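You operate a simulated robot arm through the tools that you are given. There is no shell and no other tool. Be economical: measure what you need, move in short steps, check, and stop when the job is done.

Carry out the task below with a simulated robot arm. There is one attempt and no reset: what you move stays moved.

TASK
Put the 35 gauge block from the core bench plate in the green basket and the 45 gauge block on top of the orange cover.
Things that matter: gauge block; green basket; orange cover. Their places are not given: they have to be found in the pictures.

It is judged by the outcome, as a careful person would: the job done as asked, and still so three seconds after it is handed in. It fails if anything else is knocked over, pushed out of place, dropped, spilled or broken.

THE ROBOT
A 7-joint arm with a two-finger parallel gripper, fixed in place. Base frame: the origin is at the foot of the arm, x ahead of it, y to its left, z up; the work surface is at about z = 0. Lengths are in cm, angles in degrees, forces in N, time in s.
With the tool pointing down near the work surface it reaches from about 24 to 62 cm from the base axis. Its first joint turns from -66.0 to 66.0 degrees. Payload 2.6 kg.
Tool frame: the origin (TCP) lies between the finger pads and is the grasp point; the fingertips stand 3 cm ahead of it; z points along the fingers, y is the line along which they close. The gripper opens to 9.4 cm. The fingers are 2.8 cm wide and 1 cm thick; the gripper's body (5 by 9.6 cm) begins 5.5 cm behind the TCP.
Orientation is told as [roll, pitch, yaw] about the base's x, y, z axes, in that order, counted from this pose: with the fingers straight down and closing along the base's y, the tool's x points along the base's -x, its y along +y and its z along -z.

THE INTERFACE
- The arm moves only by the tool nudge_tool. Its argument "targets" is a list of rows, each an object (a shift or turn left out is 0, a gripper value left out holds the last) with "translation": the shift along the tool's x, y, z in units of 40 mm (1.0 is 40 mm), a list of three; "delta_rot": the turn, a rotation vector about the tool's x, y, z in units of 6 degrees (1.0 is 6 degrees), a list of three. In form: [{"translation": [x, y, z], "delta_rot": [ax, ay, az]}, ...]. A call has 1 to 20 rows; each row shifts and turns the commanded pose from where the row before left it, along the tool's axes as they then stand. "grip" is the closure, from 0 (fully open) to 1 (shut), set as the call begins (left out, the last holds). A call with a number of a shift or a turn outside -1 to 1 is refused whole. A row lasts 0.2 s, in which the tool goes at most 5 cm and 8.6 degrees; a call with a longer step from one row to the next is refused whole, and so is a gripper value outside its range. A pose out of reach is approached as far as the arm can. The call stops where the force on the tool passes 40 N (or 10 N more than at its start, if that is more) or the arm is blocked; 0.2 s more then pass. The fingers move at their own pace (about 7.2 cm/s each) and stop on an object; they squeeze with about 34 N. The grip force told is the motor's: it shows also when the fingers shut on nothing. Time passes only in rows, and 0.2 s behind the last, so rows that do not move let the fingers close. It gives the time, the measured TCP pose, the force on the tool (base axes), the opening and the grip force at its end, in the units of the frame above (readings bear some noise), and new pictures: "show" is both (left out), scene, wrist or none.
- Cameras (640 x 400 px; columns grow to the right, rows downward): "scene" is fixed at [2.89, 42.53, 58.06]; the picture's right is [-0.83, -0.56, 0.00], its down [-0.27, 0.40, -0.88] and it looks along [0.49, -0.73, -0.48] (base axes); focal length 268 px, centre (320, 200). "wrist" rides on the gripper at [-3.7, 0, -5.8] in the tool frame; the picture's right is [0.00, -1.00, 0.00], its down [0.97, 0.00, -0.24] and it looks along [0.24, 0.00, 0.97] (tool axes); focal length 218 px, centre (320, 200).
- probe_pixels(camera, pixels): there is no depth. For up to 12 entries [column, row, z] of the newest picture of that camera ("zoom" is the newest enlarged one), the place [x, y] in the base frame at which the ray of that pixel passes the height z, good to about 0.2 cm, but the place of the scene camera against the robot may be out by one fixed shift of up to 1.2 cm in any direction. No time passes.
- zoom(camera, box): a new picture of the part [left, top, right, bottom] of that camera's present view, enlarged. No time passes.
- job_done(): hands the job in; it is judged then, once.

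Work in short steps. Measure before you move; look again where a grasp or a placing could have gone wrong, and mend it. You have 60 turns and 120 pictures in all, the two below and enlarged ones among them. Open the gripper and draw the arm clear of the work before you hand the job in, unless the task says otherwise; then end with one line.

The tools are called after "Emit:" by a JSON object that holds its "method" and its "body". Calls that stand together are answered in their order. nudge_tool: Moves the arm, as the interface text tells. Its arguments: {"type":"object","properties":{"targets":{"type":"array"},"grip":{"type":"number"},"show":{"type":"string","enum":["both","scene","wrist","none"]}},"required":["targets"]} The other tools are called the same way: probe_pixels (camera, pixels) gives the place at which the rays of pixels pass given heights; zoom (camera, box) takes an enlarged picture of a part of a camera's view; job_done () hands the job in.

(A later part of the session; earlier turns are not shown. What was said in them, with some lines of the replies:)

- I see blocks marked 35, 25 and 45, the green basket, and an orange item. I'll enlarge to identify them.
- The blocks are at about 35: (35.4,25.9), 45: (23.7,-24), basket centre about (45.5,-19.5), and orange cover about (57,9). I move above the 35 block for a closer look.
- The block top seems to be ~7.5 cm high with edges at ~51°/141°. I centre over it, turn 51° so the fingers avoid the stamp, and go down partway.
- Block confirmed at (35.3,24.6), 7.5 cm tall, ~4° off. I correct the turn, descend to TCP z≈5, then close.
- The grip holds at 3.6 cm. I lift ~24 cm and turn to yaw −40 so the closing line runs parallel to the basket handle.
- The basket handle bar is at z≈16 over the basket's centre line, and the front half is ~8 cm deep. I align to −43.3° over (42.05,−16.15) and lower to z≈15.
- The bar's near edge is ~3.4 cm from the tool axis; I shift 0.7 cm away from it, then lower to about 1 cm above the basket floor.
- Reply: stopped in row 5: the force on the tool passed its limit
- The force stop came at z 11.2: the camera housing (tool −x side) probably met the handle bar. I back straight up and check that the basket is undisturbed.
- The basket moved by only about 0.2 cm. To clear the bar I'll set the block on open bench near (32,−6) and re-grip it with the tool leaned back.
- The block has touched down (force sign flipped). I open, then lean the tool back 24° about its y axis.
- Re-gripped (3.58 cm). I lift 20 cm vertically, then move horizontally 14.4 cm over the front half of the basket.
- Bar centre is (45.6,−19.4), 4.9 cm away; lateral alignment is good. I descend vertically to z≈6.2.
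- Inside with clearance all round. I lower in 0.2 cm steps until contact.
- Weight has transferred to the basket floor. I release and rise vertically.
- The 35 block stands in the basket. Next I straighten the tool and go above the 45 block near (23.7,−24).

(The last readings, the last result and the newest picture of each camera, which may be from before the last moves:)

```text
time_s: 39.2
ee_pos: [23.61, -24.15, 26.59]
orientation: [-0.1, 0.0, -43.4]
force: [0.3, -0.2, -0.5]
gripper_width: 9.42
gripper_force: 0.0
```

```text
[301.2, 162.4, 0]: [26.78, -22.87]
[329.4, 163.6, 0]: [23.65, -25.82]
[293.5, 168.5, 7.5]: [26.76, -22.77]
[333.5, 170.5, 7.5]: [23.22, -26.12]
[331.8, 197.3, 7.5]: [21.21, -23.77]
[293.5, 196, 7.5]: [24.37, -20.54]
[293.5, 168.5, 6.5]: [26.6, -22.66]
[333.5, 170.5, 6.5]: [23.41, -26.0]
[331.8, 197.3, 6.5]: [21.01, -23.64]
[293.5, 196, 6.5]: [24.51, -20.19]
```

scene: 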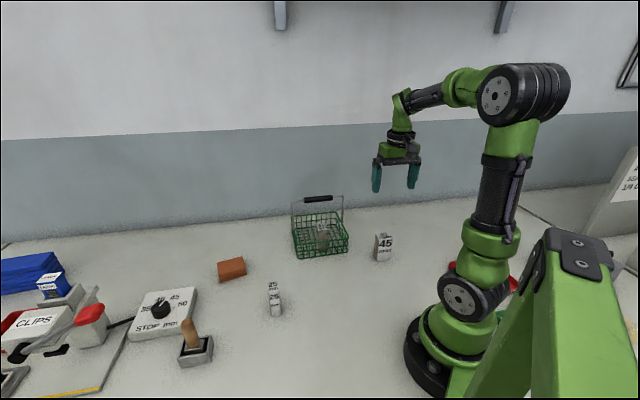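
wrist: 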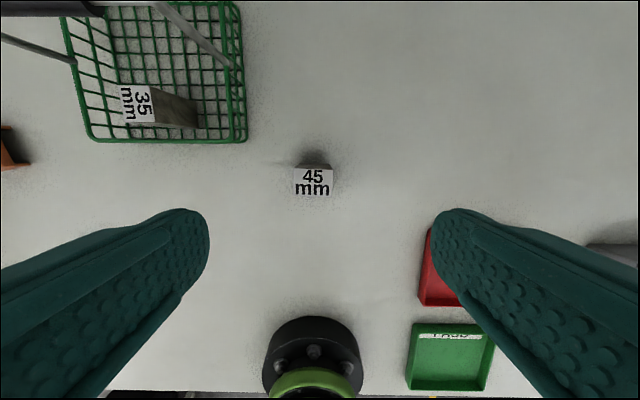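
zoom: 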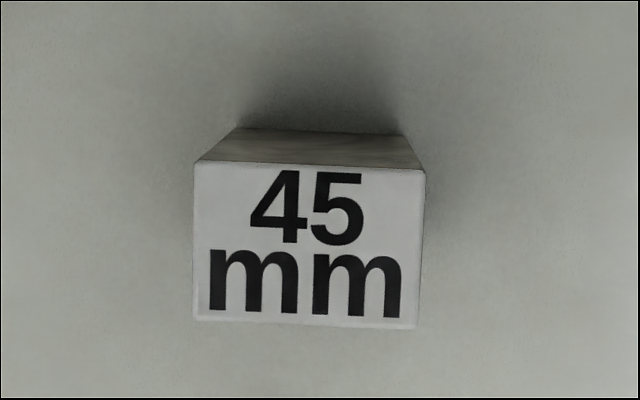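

The 45 block's centre is at (23.9,−23.3), about 2.5° off, 4.5 cm wide. I align and descend to z≈5.

Emit:
{"method": "nudge_tool", "body": {"targets": [{"translation": [0.09, 0.206, 0]}, {"delta_rot": [0, 0, 0.4]}, {"translation": [0, 0, 0.8]}, {"translation": [0, 0, 0.8]}, {"translation": [0, 0, 0.8]}, {"translation": [0, 0, 0.8]}, {"translation": [0, 0, 0.7]}, {"translation": [0, 0, 0.6]}, {"translation": [0, 0, 0.5]}, {"translation": [0, 0, 0.4]}, {}], "show": "wrist"}}

```text
time_s: 41.6
ee_pos: [23.95, -23.32, 4.84]
orientation: [-0.1, 0.0, -46.0]
force: [0.8, -0.8, -1.1]
gripper_width: 9.37
gripper_force: 0.0
```

wrist: 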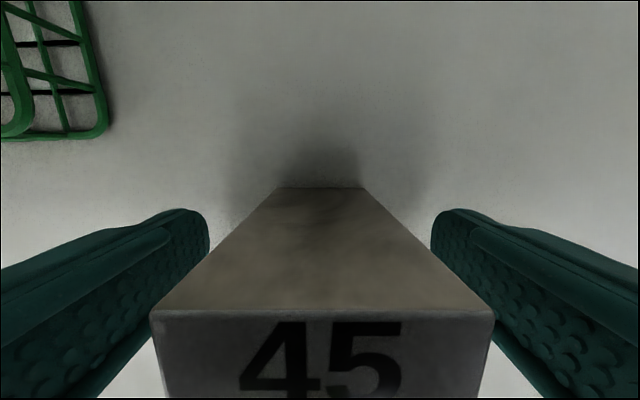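

Centred and aligned; I close and lift.

Emit:
{"method": "nudge_tool", "body": {"targets": [{}, {}, {}], "grip": 1, "show": "none"}}

Emit:
{"method": "nudge_tool", "body": {"targets": [{"translation": [0, 0, -0.4]}, {"translation": [0, 0, -0.8]}, {"translation": [0, 0, -0.8]}, {"translation": [0, 0, -0.8]}, {"translation": [0, 0, -0.8]}, {"translation": [0, 0, -0.8]}, {"translation": [0, 0, -0.8]}, {}]}}

```text
time_s: 42.4
ee_pos: [24.03, -23.22, 4.94]
orientation: [-0.1, 0.0, -45.8]
force: [0.1, 0.0, 0.0]
gripper_width: 4.9
gripper_force: 34.0
```

```text
time_s: 44.2
ee_pos: [23.81, -23.19, 25.8]
orientation: [0.0, 0.1, -45.8]
force: [0.5, 0.0, -3.3]
gripper_width: 4.93
gripper_force: 34.0
```

scene: 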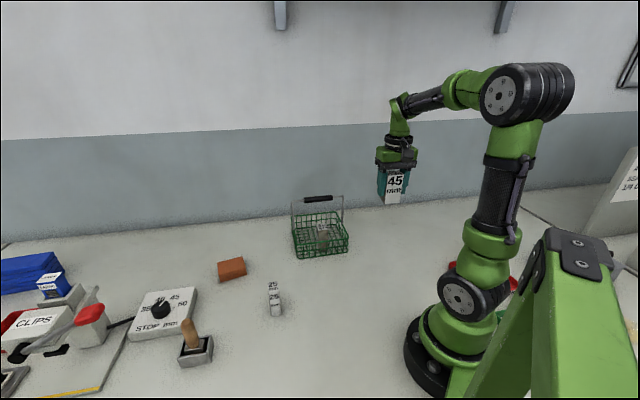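
wrist: 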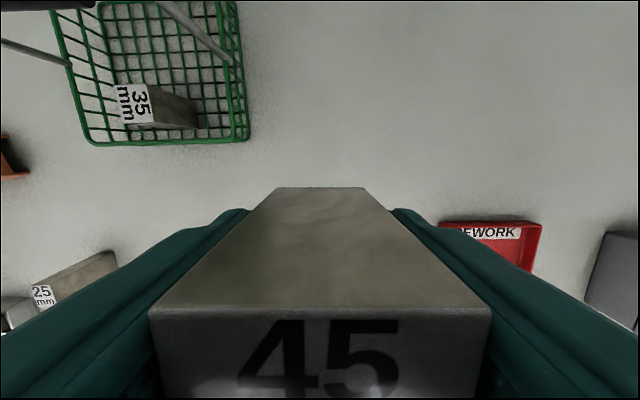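

Gripped at 4.9 cm. I turn to yaw 0 and travel to a viewing position short of the orange cover.

Emit:
{"method": "nudge_tool", "body": {"targets": [{"delta_rot": [0, 0, -0.955]}, {"delta_rot": [0, 0, -0.955]}, {"delta_rot": [0, 0, -0.955]}, {"delta_rot": [0, 0, -0.955]}, {"delta_rot": [0, 0, -0.955]}, {"delta_rot": [0, 0, -0.955]}, {"delta_rot": [0, 0, -0.955]}, {"delta_rot": [0, 0, -0.955]}, {"translation": [-0.605, 0.78, 0]}, {"translation": [-0.605, 0.78, 0]}, {"translation": [-0.605, 0.78, 0]}, {"translation": [-0.605, 0.78, 0]}, {"translation": [-0.605, 0.78, 0]}, {"translation": [-0.605, 0.78, 0]}, {"translation": [-0.605, 0.78, 0]}, {"translation": [-0.605, 0.78, 0]}, {"translation": [-0.605, 0.78, 0]}, {"translation": [-0.605, 0.78, 0]}]}}

Emit:
{"method": "zoom", "body": {"camera": "scene", "box": [190, 240, 290, 310]}}

```text
time_s: 48.0
ee_pos: [48.06, 7.92, 25.94]
orientation: [-0.1, 0.1, -0.1]
force: [-0.3, 0.8, -2.7]
gripper_width: 4.91
gripper_force: 33.8
```

scene: 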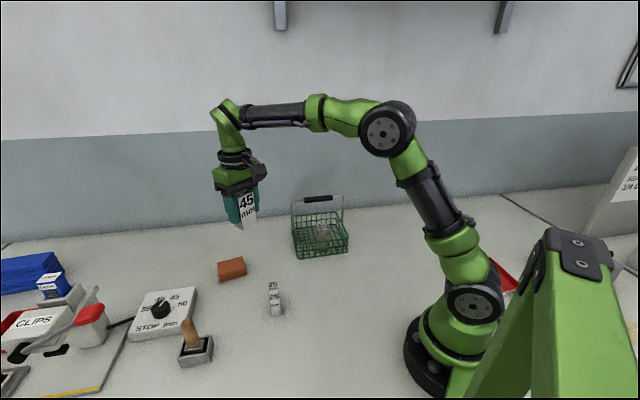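
wrist: 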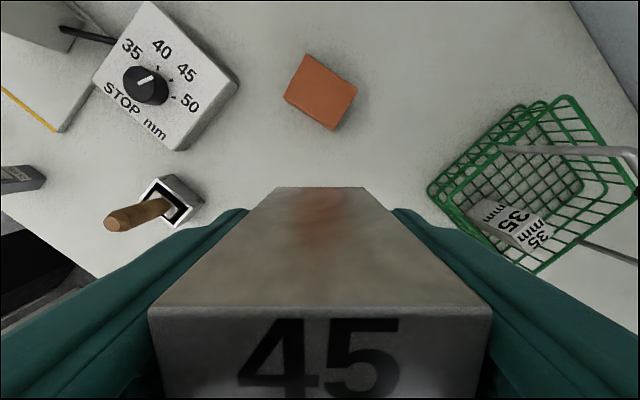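

```text
5.71 times, centred on (240, 275) of scene
```

zoom: 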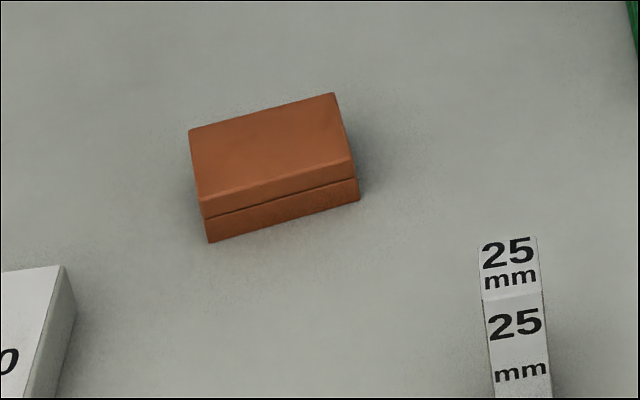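

Emit:
{"method": "probe_pixels", "body": {"camera": "zoom", "pixels": [[209, 242, 0], [359, 200, 0], [202, 200, 2], [202, 200, 3], [202, 200, 4], [354, 160, 2], [354, 160, 3], [354, 160, 4]]}}

Emit:
{"method": "zoom", "body": {"camera": "wrist", "box": [260, 30, 380, 150]}}

```text
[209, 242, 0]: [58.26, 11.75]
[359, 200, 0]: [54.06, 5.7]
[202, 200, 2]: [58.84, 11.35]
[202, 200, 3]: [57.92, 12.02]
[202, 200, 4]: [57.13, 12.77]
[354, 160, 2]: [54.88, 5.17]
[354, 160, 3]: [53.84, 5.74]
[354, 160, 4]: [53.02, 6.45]
```

```text
3.33 times, centred on (320, 90) of wrist
```

zoom: 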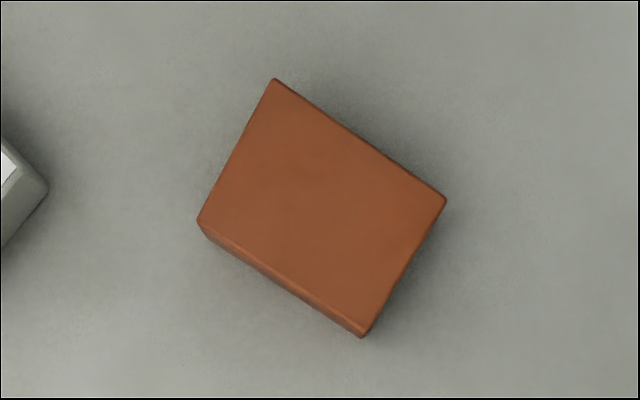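

Emit:
{"method": "probe_pixels", "body": {"camera": "zoom", "pixels": [[274, 80, 2.7], [445, 200, 2.7], [366, 328, 2.7], [199, 218, 2.7], [363, 337, 0], [203, 234, 0]]}}

```text
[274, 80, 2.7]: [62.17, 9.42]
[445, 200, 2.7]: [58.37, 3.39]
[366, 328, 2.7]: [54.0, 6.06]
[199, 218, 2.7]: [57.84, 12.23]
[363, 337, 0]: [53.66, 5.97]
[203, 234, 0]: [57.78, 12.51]
```

The cover's top is at z≈2.7, centred (58.1,7.8), 7.1×5.1 cm, long edge at 58°. I go above it, turn to yaw −32, and lower to z≈13.

Emit:
{"method": "nudge_tool", "body": {"targets": [{"translation": [-0.837, -0.012, 0.4]}, {"translation": [-0.837, -0.012, 0.4]}, {"translation": [-0.837, -0.012, 0.4]}, {"delta_rot": [0, 0, 0.889], "translation": [0, 0, 0.33]}, {"delta_rot": [0, 0, 0.889], "translation": [0, 0, 0.33]}, {"delta_rot": [0, 0, 0.889], "translation": [0, 0, 0.33]}, {"delta_rot": [0, 0, 0.889], "translation": [0, 0, 0.33]}, {"delta_rot": [0, 0, 0.889], "translation": [0, 0, 0.33]}, {"delta_rot": [0, 0, 0.889], "translation": [0, 0, 0.33]}, {}]}}

Emit:
{"method": "zoom", "body": {"camera": "scene", "box": [180, 200, 300, 310]}}

```text
time_s: 50.2
ee_pos: [58.25, 7.73, 13.03]
orientation: [-0.1, 0.2, -32.2]
force: [-0.3, -0.7, -4.0]
gripper_width: 4.92
gripper_force: 33.6
```

scene: 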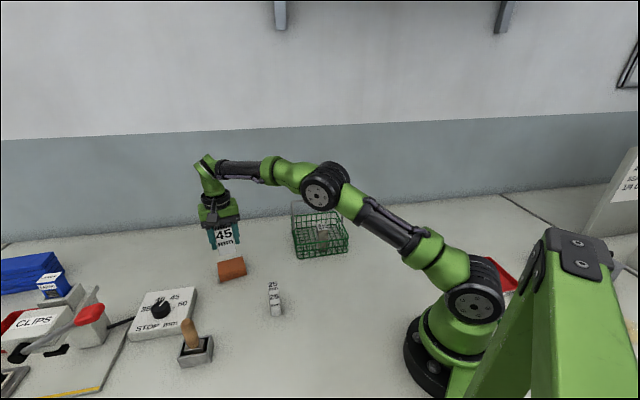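
wrist: 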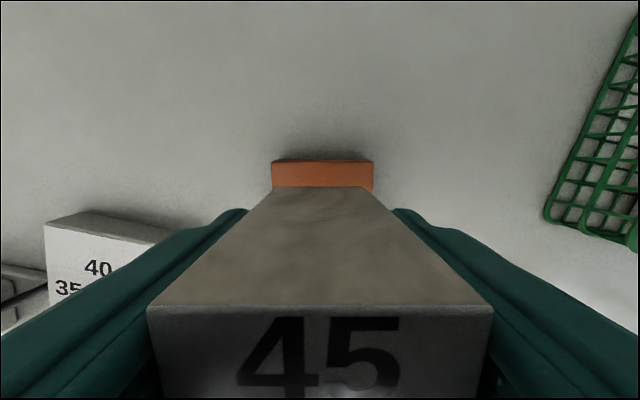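

```text
3.64 times, centred on (240, 255) of scene
```

zoom: 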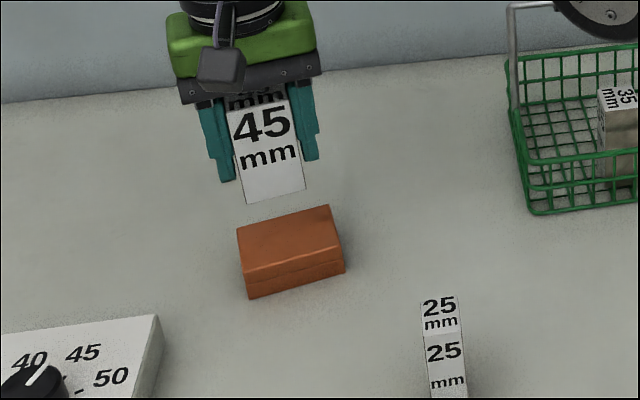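

Emit:
{"method": "probe_pixels", "body": {"camera": "wrist", "pixels": [[273, 163, 2.7], [372, 162, 2.7], [277, 188, 8.1], [364, 188, 8.1]]}}

```text
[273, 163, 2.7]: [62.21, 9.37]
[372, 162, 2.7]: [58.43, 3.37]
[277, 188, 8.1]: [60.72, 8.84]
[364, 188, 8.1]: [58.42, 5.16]
```

Margins are about 0.9 cm front and back, centred laterally. I lower to just above the cover, then in fine steps.

Emit:
{"method": "nudge_tool", "body": {"targets": [{"translation": [0, 0, 0.4]}, {"translation": [0, 0, 0.4]}, {"translation": [0, 0, 0.3]}, {"translation": [0, 0, 0.1]}, {}, {"translation": [0, 0, 0.04]}, {}]}}

Emit:
{"method": "zoom", "body": {"camera": "scene", "box": [180, 200, 300, 310]}}

```text
time_s: 51.8
ee_pos: [58.22, 7.84, 7.97]
orientation: [0.0, 0.1, -32.0]
force: [0.4, -0.4, -3.6]
gripper_width: 4.92
gripper_force: 34.1
```

scene: 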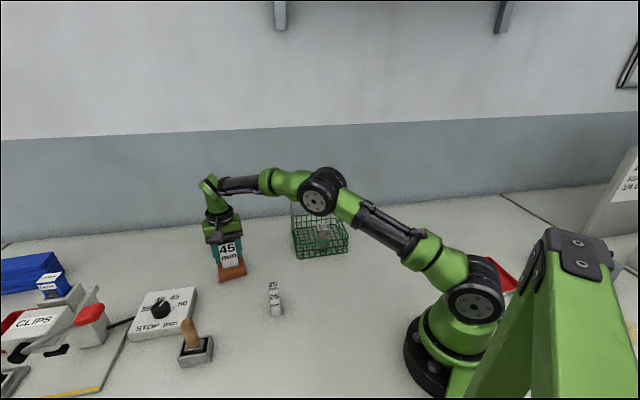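
wrist: 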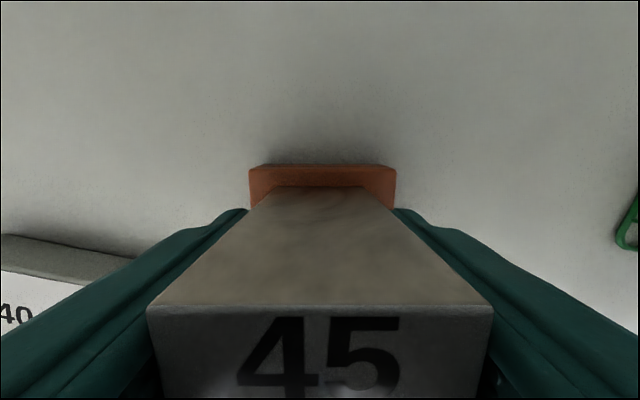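

```text
3.64 times, centred on (240, 255) of scene
```

zoom: 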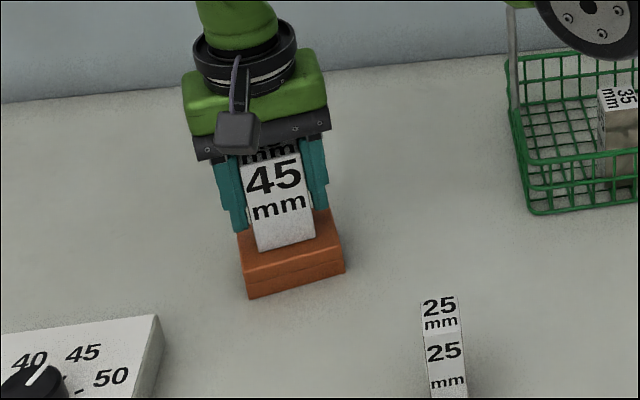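

Emit:
{"method": "nudge_tool", "body": {"targets": [{"translation": [0, 0, 0.03]}, {}, {"translation": [0, 0, 0.025]}, {}], "show": "none"}}

```text
time_s: 52.8
ee_pos: [58.29, 7.8, 8.03]
orientation: [-0.1, 0.0, -32.1]
force: [-4.6, -0.9, 10.0]
gripper_width: 4.92
gripper_force: 34.2
```

Contact, pressing a bit; I ease up 0.1 cm and check.

Emit:
{"method": "nudge_tool", "body": {"targets": [{"translation": [0, 0, -0.025]}, {}], "show": "none"}}

```text
time_s: 53.4
ee_pos: [58.27, 7.77, 7.91]
orientation: [0.0, 0.1, -31.9]
force: [1.3, -0.1, 5.8]
gripper_width: 4.92
gripper_force: 33.8
```

Light contact. I release and let things settle before withdrawing.

Emit:
{"method": "nudge_tool", "body": {"targets": [{}, {}, {}, {}], "grip": 0.15}}

```text
time_s: 54.4
ee_pos: [58.29, 7.78, 8.02]
orientation: [-0.2, 0.1, -31.9]
force: [0.2, 0.0, -0.5]
gripper_width: 8.04
gripper_force: 0.1
```

scene: 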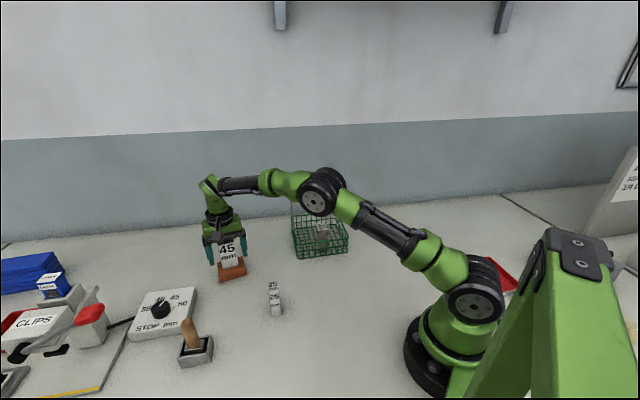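
wrist: 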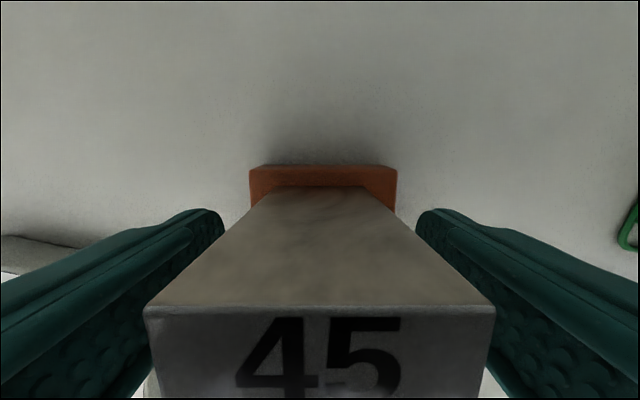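

Emit:
{"method": "nudge_tool", "body": {"targets": [{"translation": [0, 0, -0.3]}, {"translation": [0, 0, -0.6]}, {"translation": [0, 0, -0.7]}, {"translation": [0, 0, -0.8]}, {"translation": [0, 0, -0.8]}, {"translation": [0.6, -0.4, -0.5]}, {"translation": [0.6, -0.4, -0.5]}, {"translation": [0.6, -0.4, -0.5]}, {"translation": [0.6, -0.4, 0]}, {"translation": [0.6, -0.4, 0]}, {}]}}

Emit:
{"method": "zoom", "body": {"camera": "scene", "box": [180, 180, 400, 320]}}

```text
time_s: 56.8
ee_pos: [43.87, 7.33, 26.73]
orientation: [-0.1, 0.0, -32.0]
force: [1.0, -0.2, 0.4]
gripper_width: 8.0
gripper_force: 0.2
```

scene: 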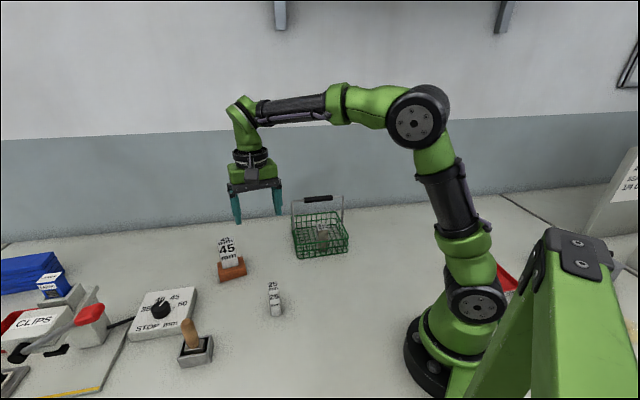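
wrist: 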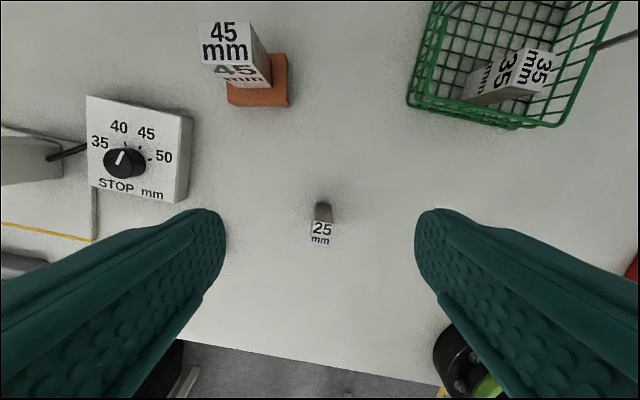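

```text
2.86 times, centred on (290, 250) of scene
```

zoom: 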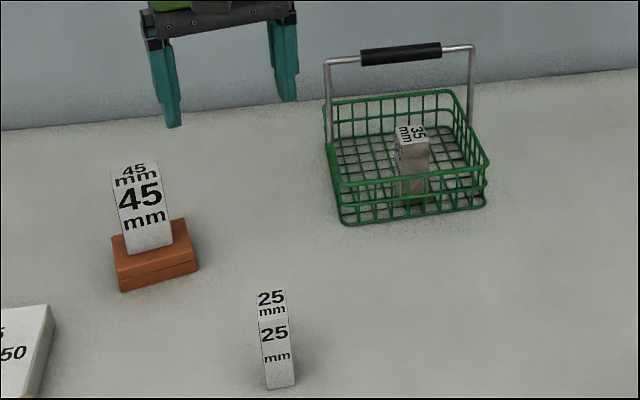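

Both blocks stand in place. I open fully, raise the arm clear, and hand in.

Emit:
{"method": "nudge_tool", "body": {"targets": [{"translation": [0.5, 0, -0.7]}, {"translation": [0.5, 0, -0.7]}, {"translation": [0.5, 0, -0.7]}, {}], "grip": 0, "show": "scene"}}

Emit:
{"method": "job_done", "body": {}}

```text
time_s: 57.8
ee_pos: [38.78, 10.53, 35.34]
orientation: [-0.2, 0.0, -32.0]
force: [0.2, 0.4, 0.2]
gripper_width: 9.4
gripper_force: 0.1
```

scene: 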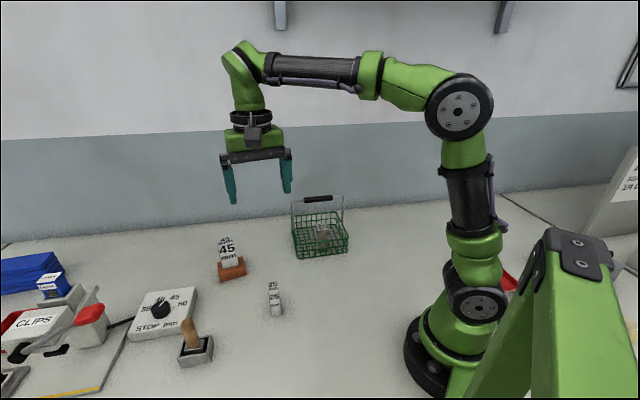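

```text
The job is handed in.
```

The 35 gauge block is standing in the green basket and the 45 gauge block is standing on the orange cover; on the way the gripper touched the basket handle once and shifted the basket by about 0.2 cm.
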